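You operate a simulated robot arm through the tools that you are given. There is no shell and no other tool. Be economical: measure what you need, move in short steps, check, and stop when the job is done.

You are at the controls of a simulated two-armed robot. One attempt, no reset.

## Task
Soak the silver ring in the bucket and brush disc 75 clean.
Fine: all the blue-handled jug's water in the bucket before the ring goes in; jug and green brush back; the other rings and discs stay as they are. Set down upright: clear jug with a blue handle, green brush. What is to be rubbed or washed off counts as gone when no trace of it is left.

The check looks at the end state, three seconds after you hand in, the way a careful person would. Anything else that was tipped, shoved, dropped, spilled or broken makes it a failure.

## Robot
Two 6-joint arms with fingered hands on one trunk, on a base that drives. Base frame: it is fixed to the floor where the robot stands at the start and does not move with it; the origin is under the middle of the robot, x ahead of it, y to its left, z up; the surface under the hand at the start is at about z = 86. Lengths are in cm, angles in rad, forces in N, time in s.
The left shoulder is at the start at [5, 17, 106], the right one opposite. With the tool pointing down near the work surface each hand reaches from about 52 to 78 cm from the robot's upright axis, wherever it stands, measured 20 degrees to its own side. Places, roughly: drawer of the parts bench [60, -30, 80]. Payload 3.5 kg a hand.
The tool frame of a hand sits at the grasp point between the pads (the TCP): z along the fingers, y along the line on which they close. The tips reach 2.6 cm beyond it. The gripper opens to 13.2 cm. The gripper's body begins 7.3 cm behind the TCP. The gripper is a hand of 3 fingers: y runs from the thumb to the fingers, the wrist lies at [0, 0, -23.4] in the tool frame, and closing takes about 1.5 s.
Orientation is told as [roll, pitch, yaw] about the base's x, y, z axes, in that order, counted from this pose: with the fingers straight down and closing along the base's y, the tool's x points along the base's -x, its y along +y and its z along -z.

## Interface
- The arms move only by the tool drive_tool. It takes "left_increments", "right_increments" or both (then of equal length, played together; a hand with none holds still); each is a list of rows, each an object of numbers (a shift or turn left out is 0, a gripper value left out holds the last): "x", "y", "z": the shift along the base's x, y, z in cm; "wx", "wy", "wz": the turn, a rotation vector about the base's x, y, z in rad; "claw": the opening, from 0 (shut) to 1 (fully open). In form: [{"x": .., "y": .., "z": .., "wx": .., "wy": .., "wz": .., "claw": ..}, ...]. A call has 1 to 12 rows; each row shifts and turns the commanded pose from where the row before left it. A row lasts 0.2 s, in which the tool goes at most 5 cm and 0.15 rad; a call with a longer step from one row to the next is refused whole, and so is a gripper value outside its range. A pose out of reach is approached as far as the arm can. The call stops where the force on the tool passes 40 N (or 10 N more than at its start, if that is more) or the arm is blocked; 0.2 s more then pass. Each finger travels about 10.8 cm/s and halts on what it meets, pressing with about 25 N; the grip force reading is that of the motor and also rises with nothing between the fingers. The clock runs only during rows and for 0.2 s after the last one: add rows that do not move to give the fingers time. It gives the time, the measured TCP pose, the force on the tool (base axes), the opening and the grip force at its end, in the units of the frame above (readings bear some noise), with the torque about the TCP (base axes, N m) and any sound that the robot's microphone picked up.
- Cameras (640 x 400 px; columns grow to the right, rows downward): "scene" is now at [3.25, -0.35, 164.39]; the picture's right is [-0.07, -1.00, 0.00], its down [-0.80, 0.06, -0.60] and it looks along [0.60, -0.04, -0.80] (base axes); focal length 278 px, centre (320, 200). "left" rides on the left gripper at [-6.2, 0.3, -9.2] in its tool frame; the picture's right is [-0.05, -1.00, 0.00], its down [0.83, -0.04, -0.56] and it looks along [0.55, -0.03, 0.83] (tool axes); focal length 230 px, centre (320, 200). "right" rides on the right gripper at [6.2, 0.3, -9.2] in its tool frame; the picture's right is [-0.05, 1.00, 0.00], its down [-0.83, -0.04, -0.56] and it looks along [-0.55, -0.03, 0.83] (tool axes); focal length 230 px, centre (320, 200). There is no depth. A picture from a camera that has moved, and an enlarged one, comes with that camera's place and axes in the base frame and with its lens.
- camera(camera): a new picture of that camera. The clock stands still meanwhile.
- raise_lower(by): slides the trunk up (or, below 0, down) by that many cm; the arms and the scene camera ride with it, the base frame stays. It gives what a move gives, with no picture.
- drive_base(legs): drives the robot by 1 to 6 legs, each [ahead, left, turn to the left] in cm, cm and rad, along the robot's own axes; the way and the turn of a leg run together, so that a leg with both is an arc; at most 150 cm and 3.142 rad a leg. The arms and the cameras ride along, it lands a little off, and it stops where it bumps. It gives what a move gives.
- set_grasp(shape, hand): the hand has 3 fingers and takes this shape, open, in about a second: jaw (thumb against the fingers, like two jaws); tri (thumb and two fingers); tip (a fingertip pinch); poke (one finger out to press); point (the index stretched); flat (the hand flat); cup (the hand cupped); fist (a fist). The gripper value then closes the fingers along that shape, each until it touches; the sizes above hold for jaw. It gives what a move gives, with no picture.
- aim_head(pan, tilt): turns the head with the scene camera to pan (to the left, within 1.501 rad either way) and tilt (down, from -0.506 to 1.204), counted from straight ahead of the robot. It gives what a move gives.
- close_up(camera, box): a new picture of the part [left, top, right, bottom] of that camera's present view, enlarged. The clock stands still meanwhile.
- finish_job(): hands the job in; it is judged then, once.

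Work in short steps. Places have to be worked out from the pictures, the camera data and where the tool is seen: move nearer, look again, correct. Check each grasp and each placing, and mend what went wrong. You have 120 turns and 108 pictures in all, those below and enlarged ones among them. Open the grippers and draw the arms clear of the work before you hand the job in, unless the task says otherwise; then end with one line.

The tools are called after "Request:" as a command line: name --argument value ..., lists and objects as JSON in quotes. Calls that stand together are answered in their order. drive_tool: Moves the arms, as the interface text tells. Its arguments: {"type":"object","properties":{"left_increments":{"type":"array"},"right_increments":{"type":"array"}},"required":[]} The other tools are called the same way: raise_lower (by) slides the trunk up or down; set_grasp (shape, hand) gives the hand a shape; drive_base (legs) drives the base; aim_head (pan, tilt) turns the head that bears the scene camera; camera (camera) takes a picture; close_up (camera, box) takes an enlarged picture of a part of a camera's view; finish_job () hands the job in.

At the start:

```text
time: 0.0
left_tcp_pos: [55.02, 38.37, 114.98]
left_tool_rot: [0.002, 0.0, 0.0]
left_force: [-0.1, 0.7, -0.3]
left_ft_torque: [0.02, 0.01, 0.0]
left_grip_width: 13.21
left_grasp_force: 0.1
left_shape: jaw
right_tcp_pos: [64.73, -17.3, 100.05]
right_tool_rot: [0.0, 0.001, 0.001]
right_force: [0.0, 0.5, -0.2]
right_ft_torque: [0.01, 0.01, 0.0]
right_grip_width: 13.2
right_grasp_force: 0.0
right_shape: jaw
trunk travel left (down, up): [-67.5, 3.5]
robot x, y, heading: [0.03, 0.02, 0.0]
head pan, tilt: [-0.07, 0.93]
```

scene: 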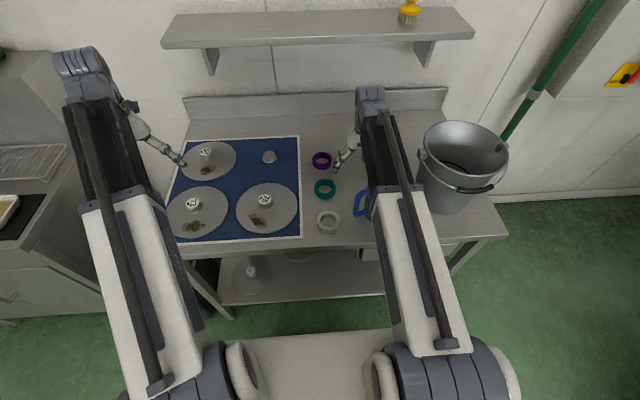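
right: 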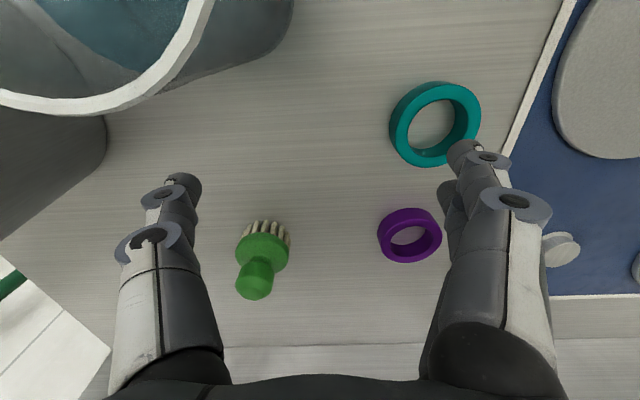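
left: 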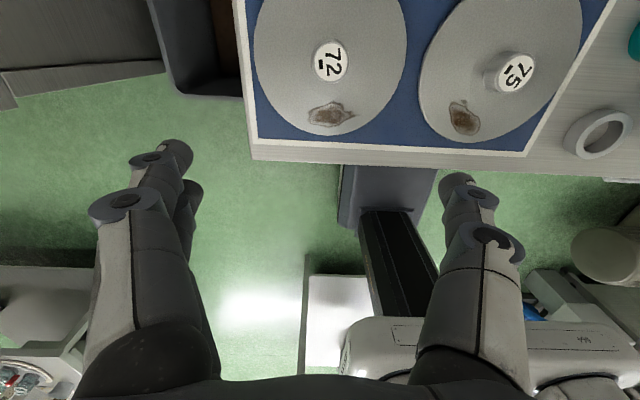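

The jug and brush are hidden behind the right arm, so I lift it high and swing it to the right to look.

Request:
drive_tool --right_increments '[{"z": 5}, {"z": 5}, {"z": 5}, {"z": 5}, {"z": 5}, {"z": 5}, {"y": -5}, {"y": -5}, {"y": -5}, {"y": -5}, {"y": -5}, {"y": -5}]'

Request:
camera --camera "scene"

Request:
camera --camera "right"

```text
time: 2.6
left_tcp_pos: [54.9, 38.45, 115.03]
left_tool_rot: [0.001, 0.0, 0.0]
left_force: [-0.3, -0.3, -0.3]
left_ft_torque: [-0.02, 0.0, -0.02]
left_grip_width: 13.17
left_grasp_force: 0.1
left_shape: jaw
right_tcp_pos: [62.37, -45.17, 123.08]
right_tool_rot: [-0.001, -0.003, 0.001]
right_force: [0.5, 0.4, 0.2]
right_ft_torque: [0.02, -0.04, -0.03]
right_grip_width: 13.2
right_grasp_force: 0.0
right_shape: jaw
right hand out of reach, approached as far as the arm can: row 5, 6, 7, 8, 9, 10, 11, 12
trunk travel left (down, up): [-67.5, 3.5]
robot x, y, heading: [-0.02, 0.1, 0.002]
head pan, tilt: [-0.07, 0.93]
```

```text
104 pictures are left
camera scene: at [3.24, -0.4, 164.4], right [-0.07, -1.0, 0.0], down [-0.8, 0.06, -0.6], along [0.6, -0.04, -0.8], focal length 278 px, centre (320, 200)
```

scene: 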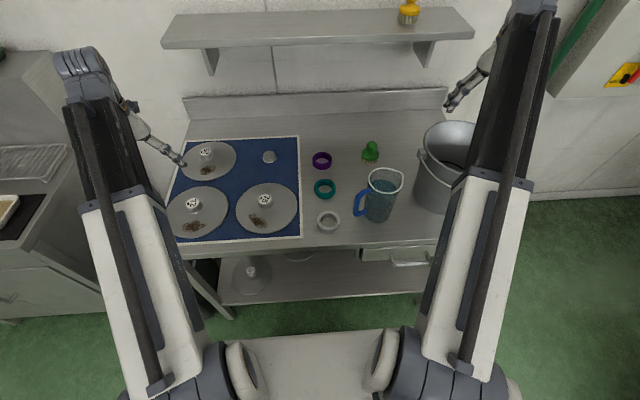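

```text
103 pictures are left
camera right: at [56.28, -44.8, 132.31], right [0.05, 1.0, 0.0], down [0.83, -0.04, 0.56], along [0.56, -0.03, -0.83], focal length 230 px, centre (320, 200)
```

right: 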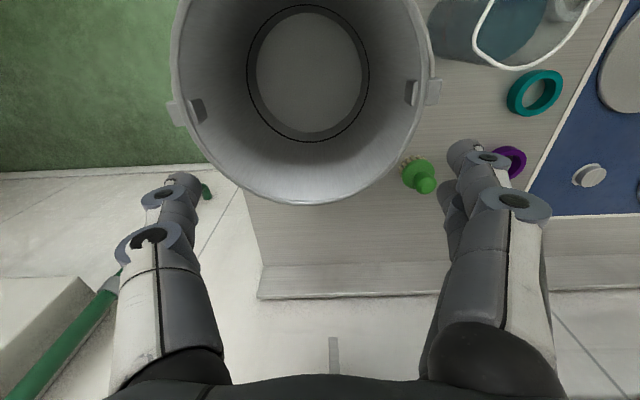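

Request:
close_up --camera "scene" --box '[300, 110, 460, 250]'

Request:
close_up --camera "scene" --box '[160, 120, 310, 250]'

```text
2.86 times, centred on (380, 180) of scene
camera zoom: at [3.24, -0.4, 164.4], right [-0.07, -1.0, 0.0], down [-0.8, 0.06, -0.6], along [0.6, -0.04, -0.8], focal length 793 px, centre (149, 257)
```

zoom: 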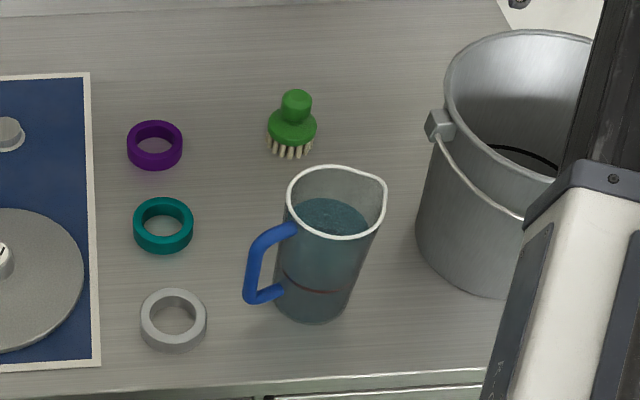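

```text
3.08 times, centred on (235, 185) of scene
camera zoom: at [3.24, -0.4, 164.4], right [-0.07, -1.0, 0.0], down [-0.8, 0.06, -0.6], along [0.6, -0.04, -0.8], focal length 854 px, centre (582, 246)
```

zoom: 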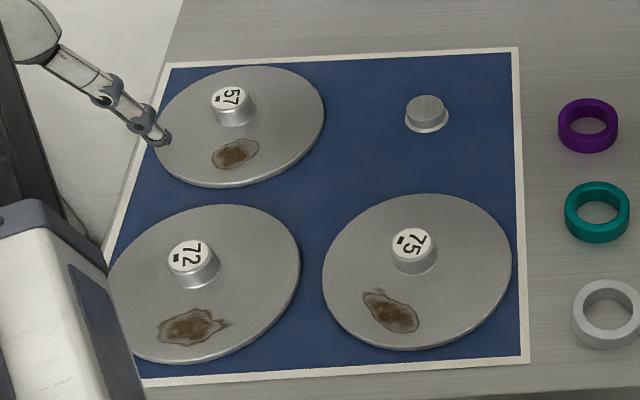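

Jug stands near (54,-23), handle toward +y, spout toward the bucket (near (59,-46), rim ~z 110). I plan a horizontal forward grasp of the jug with the left hand, so I tuck the right hand and back the base off to the right.

Request:
drive_base --legs '[[-20, 0, 0], [0, -28, 0]]'

Request:
camera --camera "scene"

```text
time: 5.8
left_tcp_pos: [34.78, 10.6, 115.06]
left_tool_rot: [0.001, -0.001, 0.004]
left_force: [1.1, -0.2, -0.2]
left_ft_torque: [0.03, 0.04, 0.0]
left_grip_width: 13.21
left_grasp_force: 0.0
left_shape: jaw
right_tcp_pos: [42.6, -72.89, 123.09]
right_tool_rot: [-0.001, -0.001, 0.003]
right_force: [0.4, 0.4, 0.0]
right_ft_torque: [0.03, 0.0, -0.02]
right_grip_width: 13.17
right_grasp_force: 0.1
right_shape: jaw
trunk travel left (down, up): [-67.5, 3.5]
robot x, y, heading: [-19.9, -27.56, 0.003]
head pan, tilt: [-0.07, 0.93]
```

```text
100 pictures are left
camera scene: at [-16.71, -28.33, 164.39], right [-0.07, -1.0, 0.0], down [-0.8, 0.05, -0.6], along [0.6, -0.04, -0.8], focal length 278 px, centre (320, 200)
```

scene: 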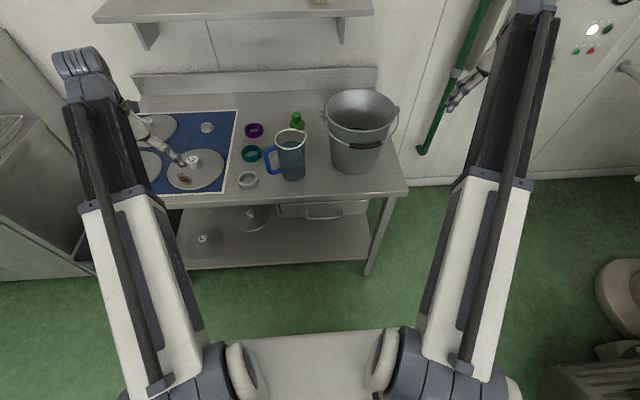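

A clear view; I enlarge the jug and bucket area to triangulate.

Request:
close_up --camera "scene" --box '[230, 80, 420, 200]'

```text
3.33 times, centred on (325, 140) of scene
camera zoom: at [-16.71, -28.33, 164.39], right [-0.07, -1.0, 0.0], down [-0.8, 0.05, -0.6], along [0.6, -0.04, -0.8], focal length 925 px, centre (303, 400)
```

zoom: 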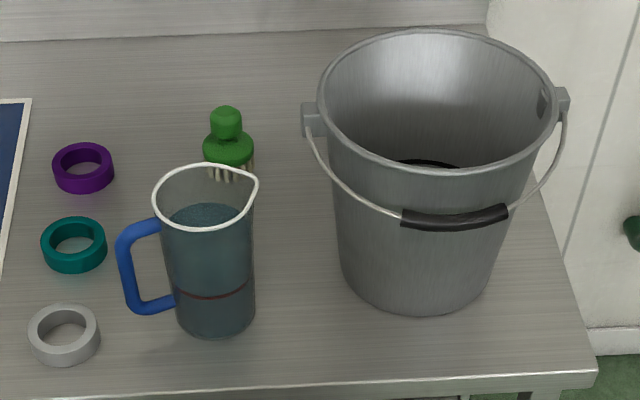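

Triangulated: jug axis ≈(54.5,-23), rim z≈103.6, handle bar ≈(53,-15), spout yaw ≈ -78°. I back off 8 cm more and pitch the left hand to point forward.

Request:
drive_base --legs '[[-8, 0, 0]]'

Request:
drive_tool --left_increments '[{"wy": -0.143, "x": 1, "y": -3}, {"wy": -0.143, "x": 1, "y": -3}, {"wy": -0.143, "x": 1, "y": -3}, {"wy": -0.143, "x": 1, "y": -3}, {"wy": -0.143, "x": 1, "y": -3}, {"wy": -0.143, "x": 1, "y": -3}, {"wy": -0.143, "x": 1, "y": -3}, {"wy": -0.143, "x": 1, "y": -3}, {"wy": -0.143, "x": 1, "y": -3}, {"wy": -0.143, "x": 1, "y": -3}, {"wy": -0.141, "x": 1, "y": -3}, {"wz": 0.1}]'

Request:
camera --camera "left"

Request:
camera --camera "scene"

```text
time: 6.8
left_tcp_pos: [26.74, 10.57, 115.03]
left_tool_rot: [0.0, 0.0, 0.002]
left_force: [-0.3, -0.4, 0.4]
left_ft_torque: [0.03, -0.01, -0.02]
left_grip_width: 13.19
left_grasp_force: 0.1
left_shape: jaw
right_tcp_pos: [34.34, -73.04, 123.24]
right_tool_rot: [-0.001, -0.002, 0.002]
right_force: [-0.4, 0.0, -0.1]
right_ft_torque: [-0.01, -0.04, 0.02]
right_grip_width: 13.19
right_grasp_force: 0.0
right_shape: jaw
trunk travel left (down, up): [-67.5, 3.5]
robot x, y, heading: [-27.84, -27.67, 0.0]
head pan, tilt: [-0.07, 0.93]
```

```text
time: 9.4
left_tcp_pos: [43.06, -21.71, 120.32]
left_tool_rot: [0.171, -1.556, -0.073]
left_force: [-0.1, -0.5, 0.0]
left_ft_torque: [0.01, 0.02, 0.0]
left_grip_width: 13.18
left_grasp_force: 0.2
left_shape: jaw
left hand out of reach, approached as far as the arm can: row 6, 7, 8, 11, 12
right_tcp_pos: [34.51, -72.91, 123.16]
right_tool_rot: [-0.001, -0.004, 0.002]
right_force: [0.4, -0.3, -0.3]
right_ft_torque: [0.04, -0.01, -0.02]
right_grip_width: 13.18
right_grasp_force: 0.0
right_shape: jaw
trunk travel left (down, up): [-67.5, 3.5]
robot x, y, heading: [-28.11, -28.14, 0.001]
head pan, tilt: [-0.07, 0.93]
```

```text
98 pictures are left
camera left: at [34.11, -22.26, 126.55], right [0.1, -0.99, 0.05], down [-0.56, -0.1, -0.82], along [0.82, 0.05, -0.57], focal length 230 px, centre (320, 200)
```

left: 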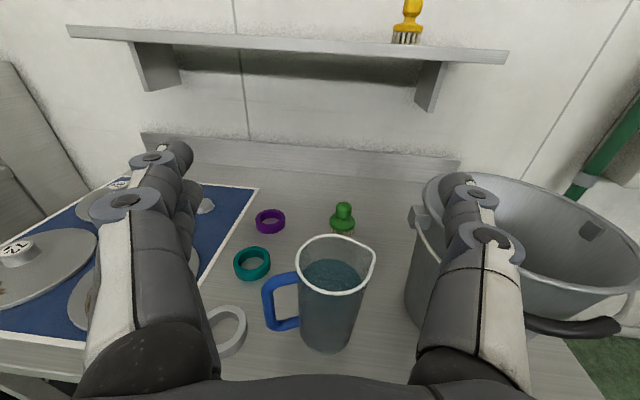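

```text
97 pictures are left
camera scene: at [-24.74, -28.26, 164.39], right [-0.07, -1.0, 0.0], down [-0.8, 0.06, -0.6], along [0.6, -0.04, -0.8], focal length 278 px, centre (320, 200)
```

scene: 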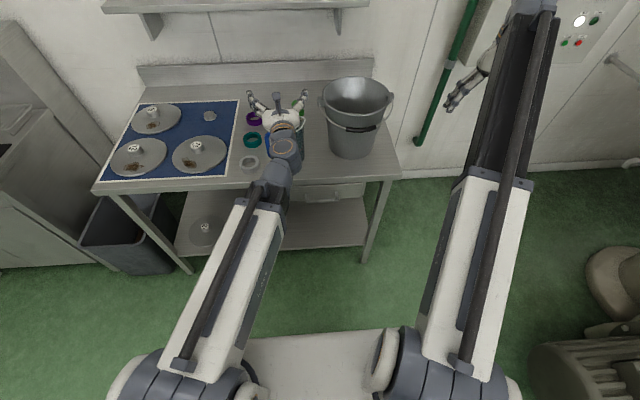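

The left camera gives a good view; refined jug axis (54.2,-23.3), handle yaw ≈1.81. I back up 6 cm for room, then go to a pre-grasp 14 cm behind the jug at z 95.

Request:
drive_base --legs '[[-6, 0, 0]]'

Request:
drive_tool --left_increments '[{"x": 4.5, "y": -2, "wz": 0.07, "claw": 0.85}, {"x": 4.5, "y": -2.2, "wz": 0.07}, {"z": -4}, {"z": -4}, {"z": -4}, {"z": -4}, {"z": -4}, {}]'

Request:
camera --camera "left"

```text
time: 10.4
left_tcp_pos: [36.89, -21.69, 120.34]
left_tool_rot: [0.151, -1.557, -0.054]
left_force: [-0.2, -0.7, 0.3]
left_ft_torque: [-0.02, 0.02, 0.02]
left_grip_width: 13.23
left_grasp_force: 0.0
left_shape: jaw
right_tcp_pos: [28.08, -72.99, 123.24]
right_tool_rot: [-0.001, -0.002, 0.001]
right_force: [-1.3, -0.7, -0.7]
right_ft_torque: [0.04, 0.0, -0.01]
right_grip_width: 13.18
right_grasp_force: 0.0
right_shape: jaw
trunk travel left (down, up): [-67.5, 3.5]
robot x, y, heading: [-34.34, -27.93, -0.002]
head pan, tilt: [-0.07, 0.93]
```

```text
time: 12.2
left_tcp_pos: [46.62, -23.74, 118.16]
left_tool_rot: [0.346, -1.507, -0.112]
left_force: [0.8, 0.2, -0.1]
left_ft_torque: [-0.01, -0.02, 0.03]
left_grip_width: 11.22
left_grasp_force: 0.0
left_shape: jaw
left hand out of reach, approached as far as the arm can: row 2, 3, 4, 5, 6, 7
right_tcp_pos: [28.24, -72.9, 123.23]
right_tool_rot: [0.0, -0.002, 0.003]
right_force: [1.2, -0.6, 0.4]
right_ft_torque: [-0.01, 0.02, 0.02]
right_grip_width: 13.16
right_grasp_force: 0.1
right_shape: jaw
trunk travel left (down, up): [-67.5, 3.5]
robot x, y, heading: [-34.19, -28.0, 0.002]
head pan, tilt: [-0.07, 0.93]
```

```text
96 pictures are left
camera left: at [38.0, -25.6, 124.84], right [0.23, -0.97, 0.03], down [-0.58, -0.16, -0.8], along [0.78, 0.17, -0.6], focal length 230 px, centre (320, 200)
```

left: 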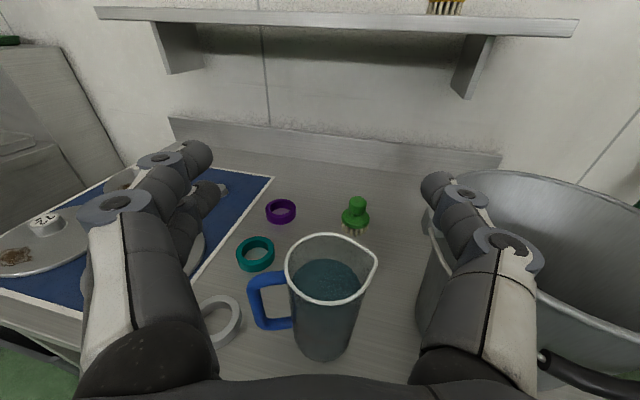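

The hand cannot get low while horizontal at this trunk height, so I'll lower the trunk. First I restore the command height to learn the reachable pose.

Request:
drive_tool --left_increments '[{"z": 5}, {"z": 5}, {"z": 5}, {"z": 5}, {}]'

```text
time: 13.4
left_tcp_pos: [46.69, -23.73, 138.11]
left_tool_rot: [0.137, -1.554, 0.102]
left_force: [0.7, 0.0, -0.2]
left_ft_torque: [0.0, 0.0, -0.01]
left_grip_width: 11.22
left_grasp_force: 0.1
left_shape: jaw
right_tcp_pos: [28.27, -72.98, 123.05]
right_tool_rot: [-0.001, -0.003, 0.002]
right_force: [0.9, 0.3, -0.7]
right_ft_torque: [0.01, 0.0, -0.02]
right_grip_width: 13.19
right_grasp_force: 0.0
right_shape: jaw
trunk travel left (down, up): [-67.5, 3.5]
robot x, y, heading: [-34.11, -27.63, 0.004]
head pan, tilt: [-0.07, 0.93]
```

Commands follow the measured pose. I step back to the pre-grasp line, go down to z≈121, then lower the trunk so the hand comes to about z 96.

Request:
drive_tool --left_increments '[{"x": -3, "y": -1.4}, {"x": -3.1, "y": -1.5}, {"z": -4}, {"z": -4}, {"z": -4}, {"z": -4}, {}]'

Request:
raise_lower --by -15

Request:
camera --camera "left"

Request:
camera --camera "scene"

```text
time: 15.0
left_tcp_pos: [40.56, -26.66, 122.41]
left_tool_rot: [0.141, -1.556, 0.098]
left_force: [0.0, -1.1, -0.3]
left_ft_torque: [0.0, 0.0, 0.02]
left_grip_width: 11.24
left_grasp_force: 0.0
left_shape: jaw
right_tcp_pos: [28.16, -72.9, 123.12]
right_tool_rot: [-0.001, -0.001, 0.001]
right_force: [-0.6, -0.1, -0.7]
right_ft_torque: [-0.03, -0.01, 0.04]
right_grip_width: 13.19
right_grasp_force: 0.0
right_shape: jaw
trunk travel left (down, up): [-67.5, 3.5]
robot x, y, heading: [-33.89, -27.81, 0.003]
head pan, tilt: [-0.07, 0.93]
```

```text
time: 16.7
left_tcp_pos: [40.52, -26.59, 107.35]
left_tool_rot: [0.146, -1.556, 0.093]
left_force: [1.0, 0.4, -0.4]
left_ft_torque: [-0.01, -0.02, 0.0]
left_grip_width: 11.22
left_grasp_force: 0.1
left_shape: jaw
right_tcp_pos: [28.1, -72.9, 108.19]
right_tool_rot: [-0.001, 0.0, 0.003]
right_force: [-0.8, 0.1, -1.2]
right_ft_torque: [0.01, -0.01, -0.01]
right_grip_width: 13.18
right_grasp_force: 0.0
right_shape: jaw
trunk travel left (down, up): [-52.5, 18.5]
robot x, y, heading: [-34.36, -27.64, 0.003]
head pan, tilt: [-0.07, 0.93]
```

```text
95 pictures are left
camera left: at [31.69, -28.46, 113.71], right [0.24, -0.97, 0.05], down [-0.54, -0.17, -0.82], along [0.81, 0.17, -0.57], focal length 230 px, centre (320, 200)
```

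left: 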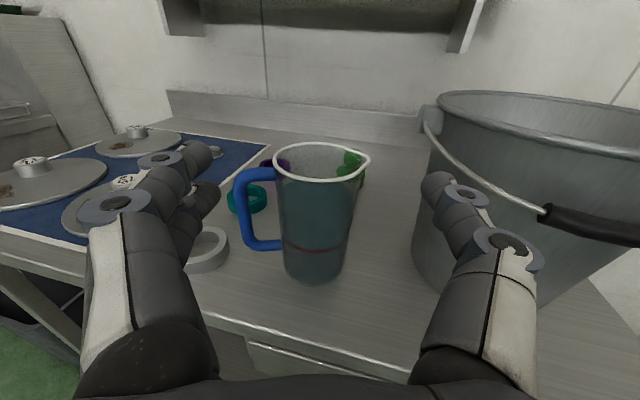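

```text
94 pictures are left
camera scene: at [-31.05, -28.25, 149.4], right [-0.07, -1.0, 0.0], down [-0.8, 0.06, -0.6], along [0.6, -0.04, -0.8], focal length 278 px, centre (320, 200)
```

scene: 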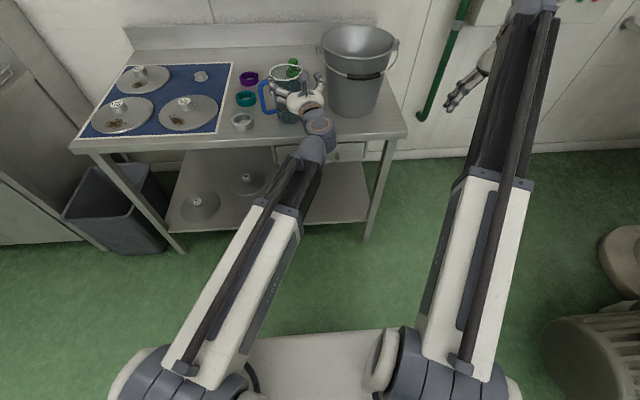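

Jug, handle gap (~3 cm) and the hand are lined up; two fingers are on the handle side. I narrow the opening slightly and lower 12 cm to handle mid-height.

Request:
raise_lower --by -12

Request:
drive_tool --left_increments '[{"claw": 0.825}, {}, {}]'

Request:
camera --camera "left"

```text
time: 18.2
left_tcp_pos: [40.62, -26.66, 95.47]
left_tool_rot: [0.149, -1.557, 0.089]
left_force: [0.5, 0.5, 0.4]
left_ft_torque: [-0.03, 0.01, 0.05]
left_grip_width: 11.23
left_grasp_force: 0.0
left_shape: jaw
right_tcp_pos: [28.18, -72.83, 96.13]
right_tool_rot: [0.002, 0.0, 0.0]
right_force: [-0.3, 0.1, -0.1]
right_ft_torque: [0.02, -0.02, 0.03]
right_grip_width: 13.19
right_grasp_force: 0.0
right_shape: jaw
trunk travel left (down, up): [-40.5, 30.5]
robot x, y, heading: [-34.35, -27.77, 0.003]
head pan, tilt: [-0.07, 0.93]
```

```text
time: 19.0
left_tcp_pos: [40.63, -26.64, 95.49]
left_tool_rot: [0.15, -1.557, 0.09]
left_force: [-0.3, 0.8, 0.1]
left_ft_torque: [-0.01, -0.01, -0.01]
left_grip_width: 10.92
left_grasp_force: 0.0
left_shape: jaw
right_tcp_pos: [28.31, -73.05, 96.19]
right_tool_rot: [0.002, -0.001, 0.002]
right_force: [-0.5, 1.0, 0.2]
right_ft_torque: [0.01, -0.04, -0.01]
right_grip_width: 13.19
right_grasp_force: 0.0
right_shape: jaw
trunk travel left (down, up): [-40.5, 30.5]
robot x, y, heading: [-34.33, -27.96, 0.005]
head pan, tilt: [-0.07, 0.93]
```

```text
93 pictures are left
camera left: at [31.69, -28.46, 101.7], right [0.24, -0.97, 0.05], down [-0.54, -0.17, -0.82], along [0.81, 0.17, -0.57], focal length 230 px, centre (320, 200)
```

left: 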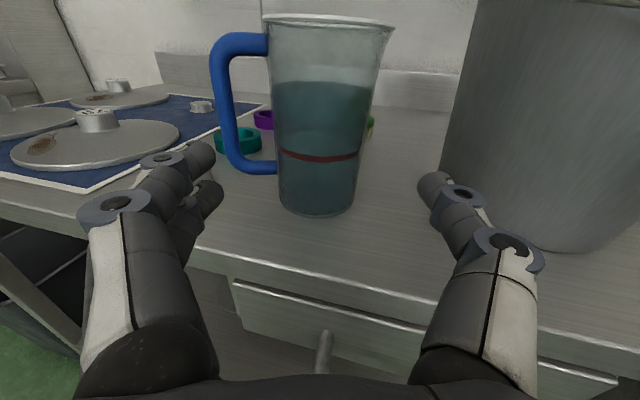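

Level is right (handle arms at z≈89 and 101). Bias 0.2 cm to -y and advance 9 cm of 14.

Request:
drive_tool --left_increments '[{"x": 2.9, "y": 0.5}, {"x": 2.9, "y": 0.7}, {"x": 2.9, "y": 0.7}, {}]'

Request:
camera --camera "left"

```text
time: 20.0
left_tcp_pos: [49.38, -24.54, 95.3]
left_tool_rot: [0.153, -1.557, 0.085]
left_force: [0.5, -0.2, 0.0]
left_ft_torque: [0.03, -0.03, 0.02]
left_grip_width: 10.91
left_grasp_force: 0.0
left_shape: jaw
right_tcp_pos: [28.19, -72.94, 96.12]
right_tool_rot: [0.0, -0.002, 0.003]
right_force: [-0.5, -0.5, -0.4]
right_ft_torque: [-0.02, -0.02, 0.01]
right_grip_width: 13.18
right_grasp_force: 0.0
right_shape: jaw
trunk travel left (down, up): [-40.5, 30.5]
robot x, y, heading: [-34.48, -28.47, 0.0]
head pan, tilt: [-0.07, 0.93]
```

```text
92 pictures are left
camera left: at [40.51, -26.35, 101.6], right [0.24, -0.97, 0.05], down [-0.54, -0.17, -0.82], along [0.81, 0.17, -0.57], focal length 230 px, centre (320, 200)
```

left: 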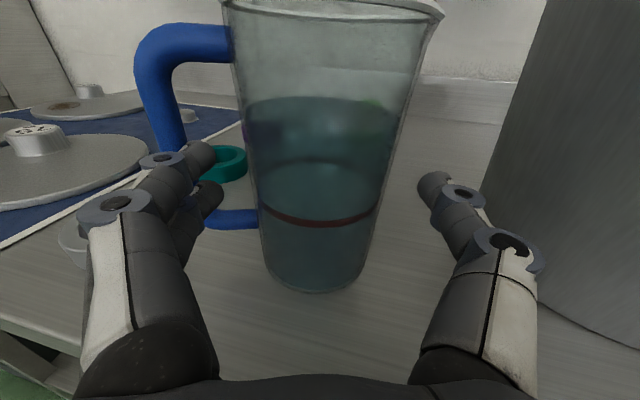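

Centered: wall midpoint col ~321 vs fingertip midpoint ~322, fingers run inside the handle. I advance the remaining 4.8 cm gently.

Request:
drive_tool --left_increments '[{"x": 1.6, "y": 0.39}, {"x": 1.6, "y": 0.39}, {"x": 1.5, "y": 0.36}, {}]'

Request:
camera --camera "left"

```text
time: 21.0
left_tcp_pos: [53.84, -23.58, 95.35]
left_tool_rot: [0.152, -1.555, 0.087]
left_force: [-0.2, -0.2, 0.2]
left_ft_torque: [-0.02, 0.04, 0.02]
left_grip_width: 10.92
left_grasp_force: 0.1
left_shape: jaw
right_tcp_pos: [28.24, -72.93, 96.21]
right_tool_rot: [0.0, -0.003, 0.0]
right_force: [0.5, -1.2, 0.4]
right_ft_torque: [0.01, 0.01, 0.01]
right_grip_width: 13.2
right_grasp_force: 0.0
right_shape: jaw
trunk travel left (down, up): [-40.5, 30.5]
robot x, y, heading: [-34.29, -27.73, -0.0]
head pan, tilt: [-0.07, 0.93]
```

```text
91 pictures are left
camera left: at [45.07, -25.36, 101.62], right [0.24, -0.97, 0.05], down [-0.54, -0.17, -0.82], along [0.81, 0.17, -0.57], focal length 230 px, centre (320, 200)
```

left: 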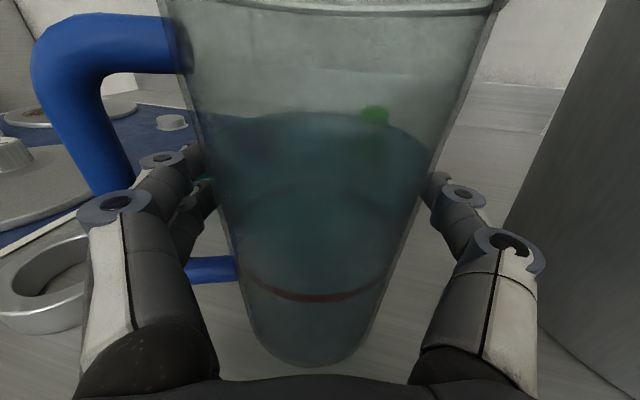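

Fingers are astride the jug inside the handle. I close the grip.

Request:
drive_tool --left_increments '[{"claw": 0.75}, {"claw": 0.7}, {"claw": 0.65}, {"claw": 0.6}, {"claw": 0.5}, {"claw": 0.4}, {"claw": 0.3}, {}, {}, {}]'

Request:
camera --camera "left"

```text
time: 23.2
left_tcp_pos: [54.06, -23.65, 95.32]
left_tool_rot: [0.159, -1.557, 0.081]
left_force: [1.0, -1.4, -0.3]
left_ft_torque: [-0.02, 0.02, 0.0]
left_grip_width: 8.49
left_grasp_force: 25.0
left_shape: jaw
right_tcp_pos: [28.23, -72.87, 96.18]
right_tool_rot: [0.001, 0.0, 0.001]
right_force: [0.0, 0.7, 0.0]
right_ft_torque: [0.03, -0.03, -0.03]
right_grip_width: 13.22
right_grasp_force: 0.1
right_shape: jaw
trunk travel left (down, up): [-40.5, 30.5]
robot x, y, heading: [-34.23, -27.87, 0.004]
head pan, tilt: [-0.07, 0.93]
```

```text
90 pictures are left
camera left: at [45.06, -25.38, 101.63], right [0.24, -0.97, 0.05], down [-0.54, -0.17, -0.82], along [0.81, 0.17, -0.57], focal length 230 px, centre (320, 200)
```

left: 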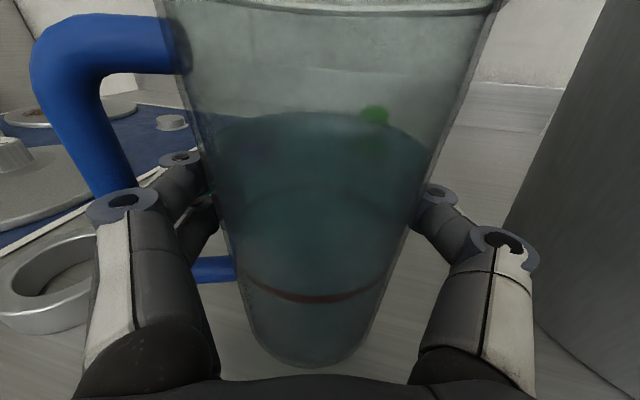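

Gripped at 8.5 cm with 25 N, jug unmoved. Lift 3 cm as a test.

Request:
drive_tool --left_increments '[{"z": 0.5}, {"z": 1}, {"z": 1.5}, {}]'

Request:
camera --camera "left"

```text
time: 24.2
left_tcp_pos: [53.95, -23.56, 98.45]
left_tool_rot: [0.131, -1.554, 0.11]
left_force: [-0.4, 0.0, -8.4]
left_ft_torque: [-0.17, 0.02, -0.02]
left_grip_width: 8.48
left_grasp_force: 24.6
left_shape: jaw
right_tcp_pos: [28.27, -73.04, 96.08]
right_tool_rot: [0.0, -0.001, 0.001]
right_force: [0.2, 0.3, -0.1]
right_ft_torque: [0.04, 0.01, -0.01]
right_grip_width: 13.2
right_grasp_force: 0.0
right_shape: jaw
trunk travel left (down, up): [-40.5, 30.5]
robot x, y, heading: [-34.44, -28.15, 0.002]
head pan, tilt: [-0.07, 0.93]
```

```text
89 pictures are left
camera left: at [45.15, -25.36, 104.71], right [0.24, -0.97, 0.05], down [-0.54, -0.17, -0.82], along [0.81, 0.17, -0.57], focal length 230 px, centre (320, 200)
```

left: 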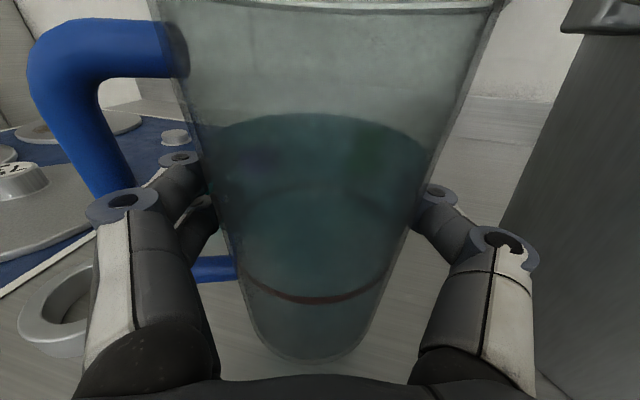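

Jug is held (≈0.86 kg), level. I raise the trunk 24 cm so everything clears the bucket rim, then drive 8 cm right.

Request:
raise_lower --by 24

Request:
drive_base --legs '[[0, -8, 0]]'

Request:
camera --camera "left"

Request:
camera --camera "scene"

```text
time: 26.7
left_tcp_pos: [54.08, -23.51, 122.38]
left_tool_rot: [0.144, -1.553, 0.095]
left_force: [-0.2, 0.9, -8.9]
left_ft_torque: [-0.14, -0.04, 0.02]
left_grip_width: 8.54
left_grasp_force: 25.0
left_shape: jaw
right_tcp_pos: [28.31, -72.99, 120.08]
right_tool_rot: [0.0, 0.0, 0.002]
right_force: [0.2, 0.5, -0.7]
right_ft_torque: [0.0, -0.03, 0.0]
right_grip_width: 13.2
right_grasp_force: 0.1
right_shape: jaw
trunk travel left (down, up): [-64.5, 6.5]
robot x, y, heading: [-34.36, -28.16, 0.001]
head pan, tilt: [-0.07, 0.93]
```

```text
time: 27.8
left_tcp_pos: [54.14, -31.35, 122.46]
left_tool_rot: [0.219, -1.555, 0.021]
left_force: [-0.1, -0.8, -9.4]
left_ft_torque: [-0.17, 0.01, -0.01]
left_grip_width: 8.54
left_grasp_force: 24.6
left_shape: jaw
right_tcp_pos: [28.57, -80.89, 119.94]
right_tool_rot: [0.0, 0.001, 0.002]
right_force: [-0.4, 0.1, -0.6]
right_ft_torque: [0.03, 0.02, -0.02]
right_grip_width: 13.18
right_grasp_force: 0.1
right_shape: jaw
trunk travel left (down, up): [-64.5, 6.5]
robot x, y, heading: [-34.23, -35.64, 0.008]
head pan, tilt: [-0.07, 0.93]
```

```text
88 pictures are left
camera left: at [45.18, -33.27, 128.72], right [0.24, -0.97, 0.05], down [-0.54, -0.17, -0.82], along [0.81, 0.17, -0.57], focal length 230 px, centre (320, 200)
```

left: 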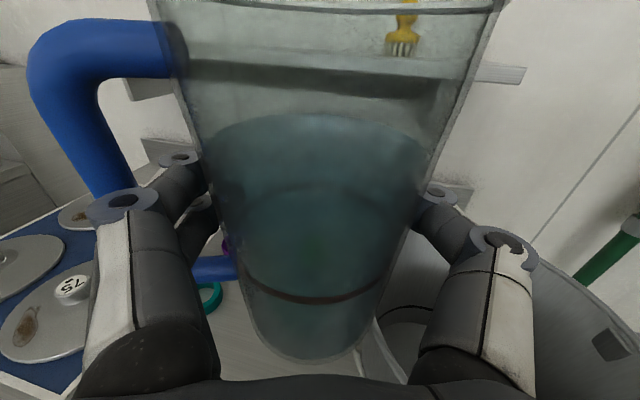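

```text
87 pictures are left
camera scene: at [-30.9, -36.34, 161.39], right [-0.07, -1.0, 0.0], down [-0.8, 0.05, -0.6], along [0.6, -0.04, -0.8], focal length 278 px, centre (320, 200)
```

scene: 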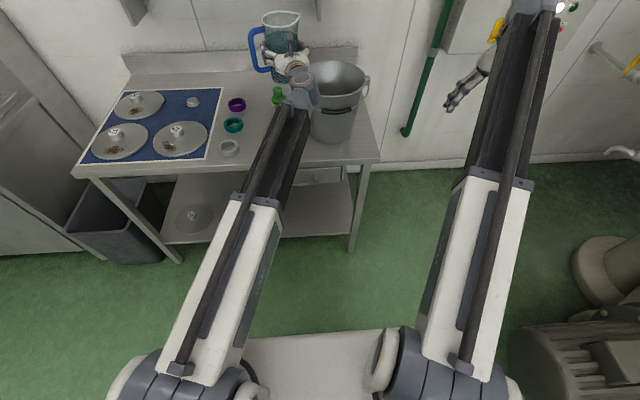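

Now begin tilting about the hand's pointing axis toward the bucket: first 0.7 rad (before flow), shifting slightly over the bucket.

Request:
drive_tool --left_increments '[{"wx": 0.136, "wy": 0.033, "x": 0.4, "y": -0.4, "z": 0.2}, {"wx": 0.136, "wy": 0.033, "x": 0.4, "y": -0.4, "z": 0.2}, {"wx": 0.136, "wy": 0.033, "x": 0.4, "y": -0.4, "z": 0.2}, {"wx": 0.136, "wy": 0.033, "x": 0.4, "y": -0.4, "z": 0.2}, {"wx": 0.136, "wy": 0.033, "x": 0.4, "y": -0.4, "z": 0.2}, {}]'

Request:
camera --camera "left"

Request:
camera --camera "scene"

```text
time: 29.2
left_tcp_pos: [56.17, -33.14, 123.47]
left_tool_rot: [1.556, -0.867, -1.31]
left_force: [-0.2, 0.2, -9.0]
left_ft_torque: [-0.23, 0.04, 0.0]
left_grip_width: 8.47
left_grasp_force: 25.3
left_shape: jaw
right_tcp_pos: [28.34, -80.66, 119.97]
right_tool_rot: [0.0, -0.001, 0.003]
right_force: [0.3, 0.3, -0.2]
right_ft_torque: [-0.01, -0.01, 0.04]
right_grip_width: 13.16
right_grasp_force: 0.2
right_shape: jaw
trunk travel left (down, up): [-64.5, 6.5]
robot x, y, heading: [-34.23, -36.25, 0.005]
head pan, tilt: [-0.07, 0.93]
```

```text
86 pictures are left
camera left: at [48.2, -39.08, 128.44], right [0.19, -0.77, -0.61], down [-0.67, 0.35, -0.66], along [0.72, 0.53, -0.45], focal length 230 px, centre (320, 200)
```

left: 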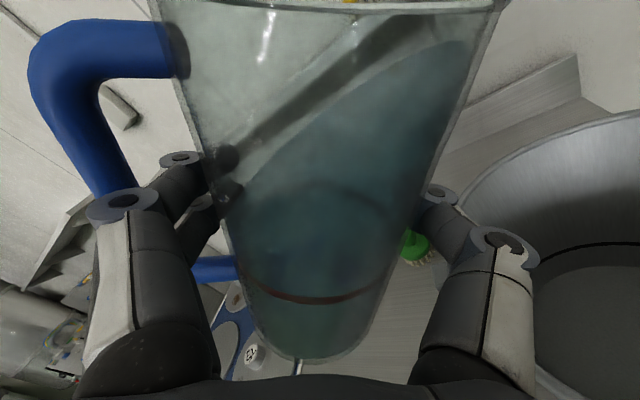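

```text
85 pictures are left
camera scene: at [-30.91, -36.16, 161.39], right [-0.07, -1.0, 0.0], down [-0.8, 0.05, -0.6], along [0.6, -0.04, -0.8], focal length 278 px, centre (320, 200)
```

scene: 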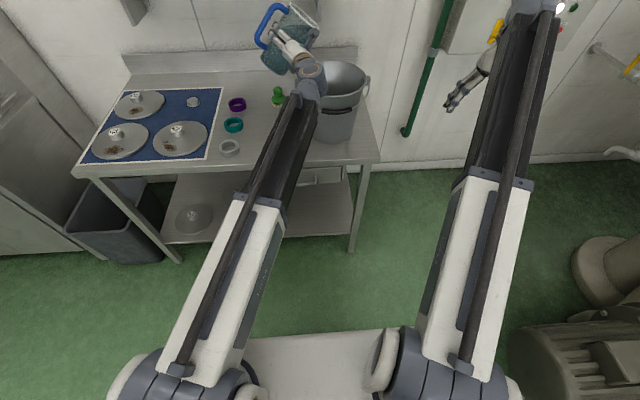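

Water is just reaching the lip, spout at about (58,-42), well inside the bucket rim. Continue slow tilt to about 1.2 rad.

Request:
drive_tool --left_increments '[{"wx": 0.068, "wy": 0.0165}, {"wx": 0.068, "wy": 0.0165}, {"wx": 0.068, "wy": 0.0165}, {"wx": 0.068, "wy": 0.0165}, {}, {"wx": 0.068, "wy": 0.0165}, {"wx": 0.068, "wy": 0.0165}, {"wx": 0.068, "wy": 0.0165}, {}, {}]'

Request:
camera --camera "left"

Request:
camera --camera "scene"

```text
time: 31.4
left_tcp_pos: [56.0, -33.27, 123.4]
left_tool_rot: [1.569, -0.38, -1.316]
left_force: [0.3, -0.8, -4.8]
left_ft_torque: [-0.08, 0.04, -0.01]
left_grip_width: 8.5
left_grasp_force: 24.5
left_shape: jaw
right_tcp_pos: [28.26, -80.66, 120.21]
right_tool_rot: [0.0, 0.0, 0.003]
right_force: [-0.4, 0.1, 0.1]
right_ft_torque: [-0.01, 0.0, 0.03]
right_grip_width: 13.16
right_grasp_force: 0.1
right_shape: jaw
trunk travel left (down, up): [-64.5, 6.5]
robot x, y, heading: [-34.47, -35.96, 0.005]
head pan, tilt: [-0.07, 0.93]
```

```text
84 pictures are left
camera left: at [48.54, -41.0, 126.03], right [0.1, -0.4, -0.91], down [-0.73, 0.59, -0.34], along [0.68, 0.7, -0.23], focal length 230 px, centre (320, 200)
```

left: 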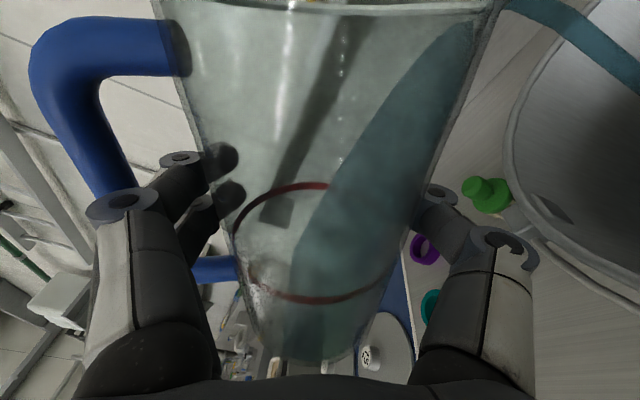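

```text
83 pictures are left
camera scene: at [-30.95, -36.16, 161.39], right [-0.07, -1.0, 0.0], down [-0.8, 0.05, -0.6], along [0.6, -0.04, -0.8], focal length 278 px, centre (320, 200)
```

scene: 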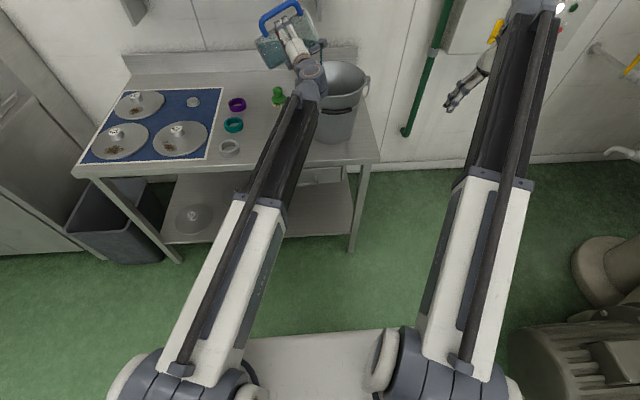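

Stream is falling into the bucket (load dropped to 4.8 N). Keep tilting to ~1.9 rad, shifting to keep the spout in place.

Request:
drive_tool --left_increments '[{"wx": 0.068, "wy": 0.0165, "y": -0.2, "x": 0.05}, {"wx": 0.068, "wy": 0.0165, "y": -0.2, "x": 0.05}, {"wx": 0.068, "wy": 0.0165, "y": -0.3, "x": 0.1}, {"wx": 0.068, "wy": 0.0165, "y": -0.3, "x": 0.1}, {"wx": 0.068, "wy": 0.0165, "y": -0.4, "x": 0.1}, {"wx": 0.068, "wy": 0.0165, "y": -0.4, "x": 0.1}, {"wx": 0.068, "wy": 0.0165, "y": -0.5, "x": 0.1}, {"wx": 0.068, "wy": 0.0165, "y": -0.5, "x": 0.1}, {"wx": 0.068, "wy": 0.0165, "y": -0.5, "x": 0.1}, {"wx": 0.068, "wy": 0.0165, "y": -0.6, "x": 0.1}, {}, {}]'

Request:
camera --camera "left"

```text
time: 34.0
left_tcp_pos: [56.96, -37.3, 123.59]
left_tool_rot: [1.577, 0.323, -1.318]
left_force: [-0.5, 0.0, -1.0]
left_ft_torque: [-0.01, 0.0, 0.0]
left_grip_width: 8.45
left_grasp_force: 24.7
left_shape: jaw
right_tcp_pos: [28.41, -80.71, 120.19]
right_tool_rot: [-0.001, -0.003, 0.003]
right_force: [-0.6, 0.5, -0.3]
right_ft_torque: [0.0, 0.0, -0.02]
right_grip_width: 13.19
right_grasp_force: 0.1
right_shape: jaw
trunk travel left (down, up): [-64.5, 6.5]
robot x, y, heading: [-34.47, -35.8, 0.001]
head pan, tilt: [-0.07, 0.93]
```

```text
82 pictures are left
camera left: at [49.49, -45.21, 121.78], right [-0.06, 0.26, -0.96], down [-0.74, 0.64, 0.22], along [0.67, 0.72, 0.15], focal length 230 px, centre (320, 200)
```

left: 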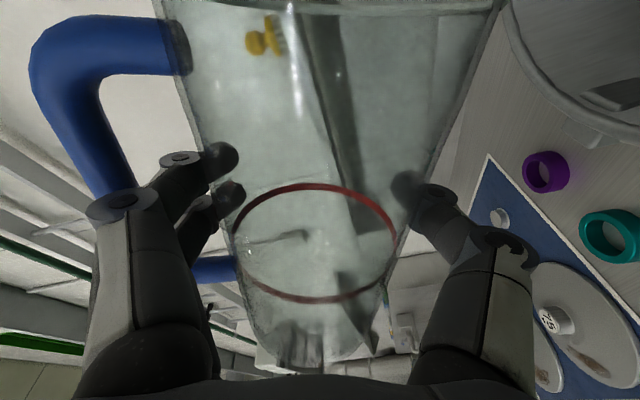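

Load is ~1 N and the jug looks empty; tilt a bit further and wait for the last drops.

Request:
drive_tool --left_increments '[{"wx": 0.1, "wy": 0.024, "y": -0.8, "x": 0.1}, {"wx": 0.1, "wy": 0.024, "y": -0.8, "x": 0.1}, {"wx": 0.1, "wy": 0.024, "y": -0.8, "x": 0.1}, {}, {}, {}, {}, {}, {}, {}]'

Request:
camera --camera "left"

```text
time: 36.2
left_tcp_pos: [56.98, -39.54, 123.49]
left_tool_rot: [1.584, 0.631, -1.314]
left_force: [0.3, 0.4, -1.4]
left_ft_torque: [0.0, 0.01, -0.03]
left_grip_width: 8.47
left_grasp_force: 25.1
left_shape: jaw
right_tcp_pos: [28.32, -80.76, 120.13]
right_tool_rot: [0.0, -0.002, 0.003]
right_force: [0.3, -0.2, -0.3]
right_ft_torque: [0.01, 0.0, -0.02]
right_grip_width: 13.2
right_grasp_force: 0.0
right_shape: jaw
trunk travel left (down, up): [-64.5, 6.5]
robot x, y, heading: [-34.3, -35.67, -0.001]
head pan, tilt: [-0.07, 0.93]
```

```text
81 pictures are left
camera left: at [49.53, -46.78, 119.96], right [-0.13, 0.53, -0.84], down [-0.71, 0.54, 0.45], along [0.69, 0.65, 0.31], focal length 230 px, centre (320, 200)
```

left: 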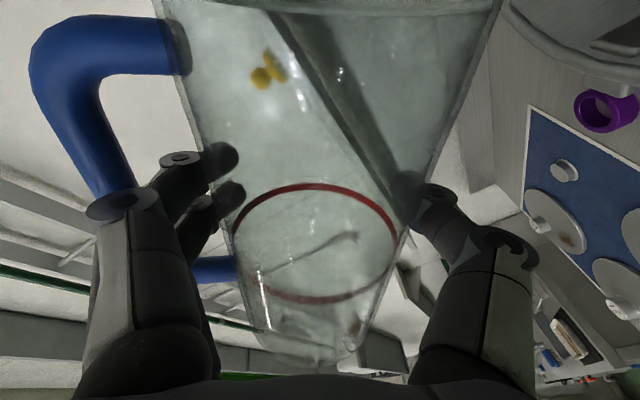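

Jug is empty. Untilt it, reversing the motion.

Request:
drive_tool --left_increments '[{"wx": -0.1335, "wy": -0.0323, "y": 0.3, "x": -0.1}, {"wx": -0.1335, "wy": -0.0323, "y": 0.3, "x": -0.1}, {"wx": -0.1335, "wy": -0.0323, "y": 0.3, "x": -0.1}, {"wx": -0.1335, "wy": -0.0323, "y": 0.3, "x": -0.1}, {"wx": -0.1335, "wy": -0.0323, "y": 0.3, "x": -0.1}, {"wx": -0.1335, "wy": -0.0323, "y": 0.3, "x": -0.1}, {"wx": -0.1335, "wy": -0.0323, "y": 0.3, "x": -0.2}, {"wx": -0.1335, "wy": -0.0323, "y": 0.3, "x": -0.2}, {"wx": -0.1335, "wy": -0.0323, "y": 0.5, "x": -0.2}, {"wx": -0.1335, "wy": -0.0323, "y": 0.5, "x": -0.2}, {"wx": -0.1335, "wy": -0.0323, "y": 0.5, "x": -0.2}, {"wx": -0.1335, "wy": -0.0323, "y": 0.5, "x": -0.2}]'

Request:
drive_tool --left_increments '[{"wx": -0.1335, "wy": -0.0323, "y": 0.9, "x": -0.2}, {"wx": -0.1335, "wy": -0.0323, "y": 0.9, "x": -0.3}, {"wx": -0.1335, "wy": -0.0323, "y": 0.9, "x": -0.3}, {"wx": -0.1335, "wy": -0.0323, "y": 1, "x": -0.3}, {}]'

Request:
camera --camera "left"

Request:
camera --camera "scene"

```text
time: 38.8
left_tcp_pos: [55.34, -35.12, 123.42]
left_tool_rot: [1.547, -1.022, -1.301]
left_force: [0.0, -0.9, -1.5]
left_ft_torque: [-0.05, 0.0, 0.0]
left_grip_width: 8.46
left_grasp_force: 25.0
left_shape: jaw
right_tcp_pos: [28.48, -80.79, 120.17]
right_tool_rot: [-0.002, -0.002, 0.005]
right_force: [-0.3, 0.0, -0.3]
right_ft_torque: [-0.03, -0.02, 0.01]
right_grip_width: 13.2
right_grasp_force: 0.0
right_shape: jaw
trunk travel left (down, up): [-64.5, 6.5]
robot x, y, heading: [-34.32, -35.61, 0.004]
head pan, tilt: [-0.07, 0.93]
```

```text
time: 40.0
left_tcp_pos: [54.49, -31.52, 123.58]
left_tool_rot: [0.075, -1.554, 0.161]
left_force: [0.3, -0.4, -1.5]
left_ft_torque: [-0.02, 0.02, -0.03]
left_grip_width: 8.46
left_grasp_force: 25.1
left_shape: jaw
right_tcp_pos: [28.3, -80.7, 120.16]
right_tool_rot: [0.001, -0.002, 0.002]
right_force: [-0.5, -0.1, 0.1]
right_ft_torque: [0.06, -0.03, -0.01]
right_grip_width: 13.19
right_grasp_force: 0.1
right_shape: jaw
trunk travel left (down, up): [-64.5, 6.5]
robot x, y, heading: [-34.0, -35.57, 0.005]
head pan, tilt: [-0.07, 0.93]
```

```text
80 pictures are left
camera left: at [45.5, -33.25, 129.81], right [0.24, -0.97, 0.05], down [-0.54, -0.18, -0.82], along [0.81, 0.17, -0.57], focal length 230 px, centre (320, 200)
```

left: 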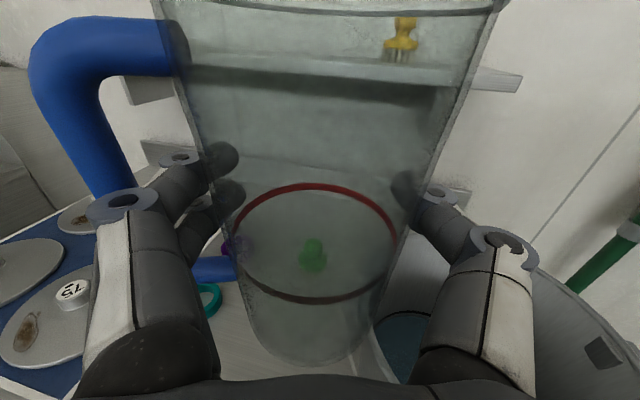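

```text
79 pictures are left
camera scene: at [-30.99, -36.17, 161.39], right [-0.07, -1.0, 0.0], down [-0.8, 0.05, -0.6], along [0.6, -0.04, -0.8], focal length 278 px, centre (320, 200)
```

scene: 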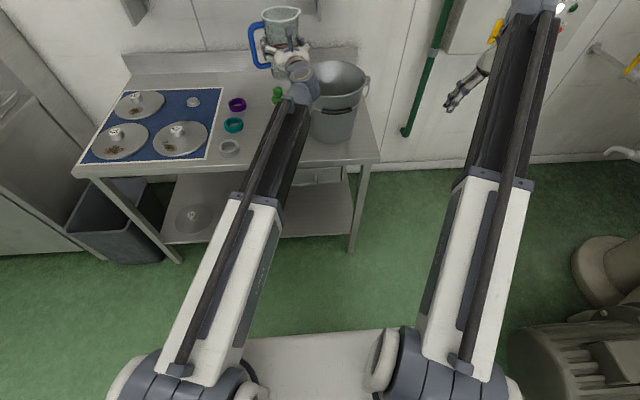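

Upright again and water is in the bucket. Drive back 8 cm left over the jug's original spot.

Request:
drive_base --legs '[[0, 8, 0]]'

Request:
raise_lower --by -23.5

Request:
camera --camera "left"

```text
time: 41.0
left_tcp_pos: [54.41, -23.34, 123.52]
left_tool_rot: [0.133, -1.554, 0.107]
left_force: [0.6, 0.9, -1.5]
left_ft_torque: [0.01, -0.05, -0.04]
left_grip_width: 8.47
left_grasp_force: 24.6
left_shape: jaw
right_tcp_pos: [28.36, -72.56, 120.16]
right_tool_rot: [-0.003, -0.001, 0.004]
right_force: [-0.1, 0.3, 0.4]
right_ft_torque: [-0.01, 0.0, 0.0]
right_grip_width: 13.21
right_grasp_force: 0.1
right_shape: jaw
trunk travel left (down, up): [-64.5, 6.5]
robot x, y, heading: [-34.32, -27.57, 0.005]
head pan, tilt: [-0.07, 0.93]
```

```text
time: 43.5
left_tcp_pos: [54.41, -23.59, 100.0]
left_tool_rot: [0.198, -1.555, 0.039]
left_force: [0.7, -0.4, -2.0]
left_ft_torque: [-0.01, 0.03, 0.01]
left_grip_width: 8.48
left_grasp_force: 24.7
left_shape: jaw
right_tcp_pos: [28.24, -72.67, 96.71]
right_tool_rot: [0.001, -0.004, 0.003]
right_force: [1.2, 0.3, -0.4]
right_ft_torque: [-0.01, 0.0, -0.05]
right_grip_width: 13.2
right_grasp_force: 0.0
right_shape: jaw
trunk travel left (down, up): [-41.0, 30.0]
robot x, y, heading: [-34.52, -27.97, 0.008]
head pan, tilt: [-0.07, 0.93]
```

```text
78 pictures are left
camera left: at [45.47, -25.26, 106.31], right [0.24, -0.97, 0.05], down [-0.54, -0.17, -0.82], along [0.81, 0.17, -0.57], focal length 230 px, centre (320, 200)
```

left: 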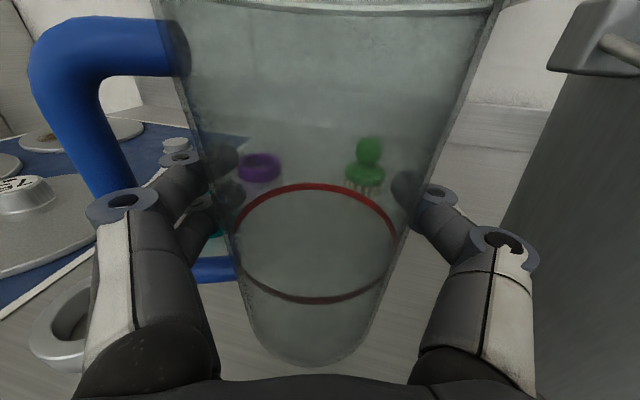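

Over its spot. Correct x by -0.35 and lower to contact (≈z 95.4) slowly.

Request:
drive_tool --left_increments '[{"x": -0.35, "z": -1.5}, {"z": -1.5}, {"z": -0.8}, {"z": -0.3}, {"z": -0.2}, {}]'

```text
time: 44.9
left_tcp_pos: [54.01, -23.38, 95.75]
left_tool_rot: [0.212, -1.555, 0.027]
left_force: [1.2, -0.3, -0.9]
left_ft_torque: [-0.03, 0.0, -0.01]
left_grip_width: 8.49
left_grasp_force: 24.2
left_shape: jaw
right_tcp_pos: [28.32, -72.73, 96.7]
right_tool_rot: [0.0, -0.002, 0.003]
right_force: [-0.4, 0.6, 0.6]
right_ft_torque: [-0.01, -0.02, -0.02]
right_grip_width: 13.21
right_grasp_force: 0.0
right_shape: jaw
trunk travel left (down, up): [-41.0, 30.0]
robot x, y, heading: [-34.47, -27.86, 0.004]
head pan, tilt: [-0.07, 0.93]
```

Request:
drive_tool --left_increments '[{"z": -0.15}, {"z": -0.15}, {"z": -0.1}, {}]'

```text
time: 45.9
left_tcp_pos: [53.9, -23.44, 95.37]
left_tool_rot: [0.222, -1.554, 0.019]
left_force: [0.1, 1.0, 2.0]
left_ft_torque: [0.01, 0.0, -0.04]
left_grip_width: 8.46
left_grasp_force: 25.3
left_shape: jaw
right_tcp_pos: [28.31, -72.67, 96.72]
right_tool_rot: [0.0, -0.002, 0.003]
right_force: [0.3, 0.1, -0.4]
right_ft_torque: [0.0, -0.04, -0.03]
right_grip_width: 13.19
right_grasp_force: 0.1
right_shape: jaw
trunk travel left (down, up): [-41.0, 30.0]
robot x, y, heading: [-34.16, -27.56, 0.003]
head pan, tilt: [-0.07, 0.93]
```

Force flipped to +2 N: the jug stands on the table. Open to the previous width.

Request:
drive_tool --left_increments '[{"claw": 0.68}, {"claw": 0.74}, {"claw": 0.8}, {"claw": 0.825}, {}, {}]'

Request:
camera --camera "left"

```text
time: 47.3
left_tcp_pos: [54.01, -23.54, 95.36]
left_tool_rot: [0.21, -1.553, 0.029]
left_force: [-0.1, 0.4, -0.1]
left_ft_torque: [0.02, 0.03, 0.03]
left_grip_width: 10.89
left_grasp_force: 0.0
left_shape: jaw
right_tcp_pos: [28.25, -72.65, 96.73]
right_tool_rot: [-0.001, -0.002, 0.004]
right_force: [0.8, -0.5, -0.8]
right_ft_torque: [0.01, 0.0, 0.03]
right_grip_width: 13.2
right_grasp_force: 0.0
right_shape: jaw
trunk travel left (down, up): [-41.0, 30.0]
robot x, y, heading: [-34.64, -27.87, 0.004]
head pan, tilt: [-0.07, 0.93]
```

```text
77 pictures are left
camera left: at [45.15, -25.36, 101.63], right [0.24, -0.97, 0.05], down [-0.54, -0.17, -0.82], along [0.81, 0.17, -0.57], focal length 230 px, centre (320, 200)
```

left: 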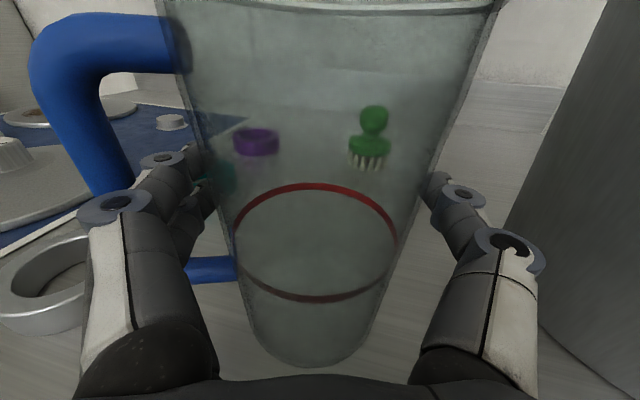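

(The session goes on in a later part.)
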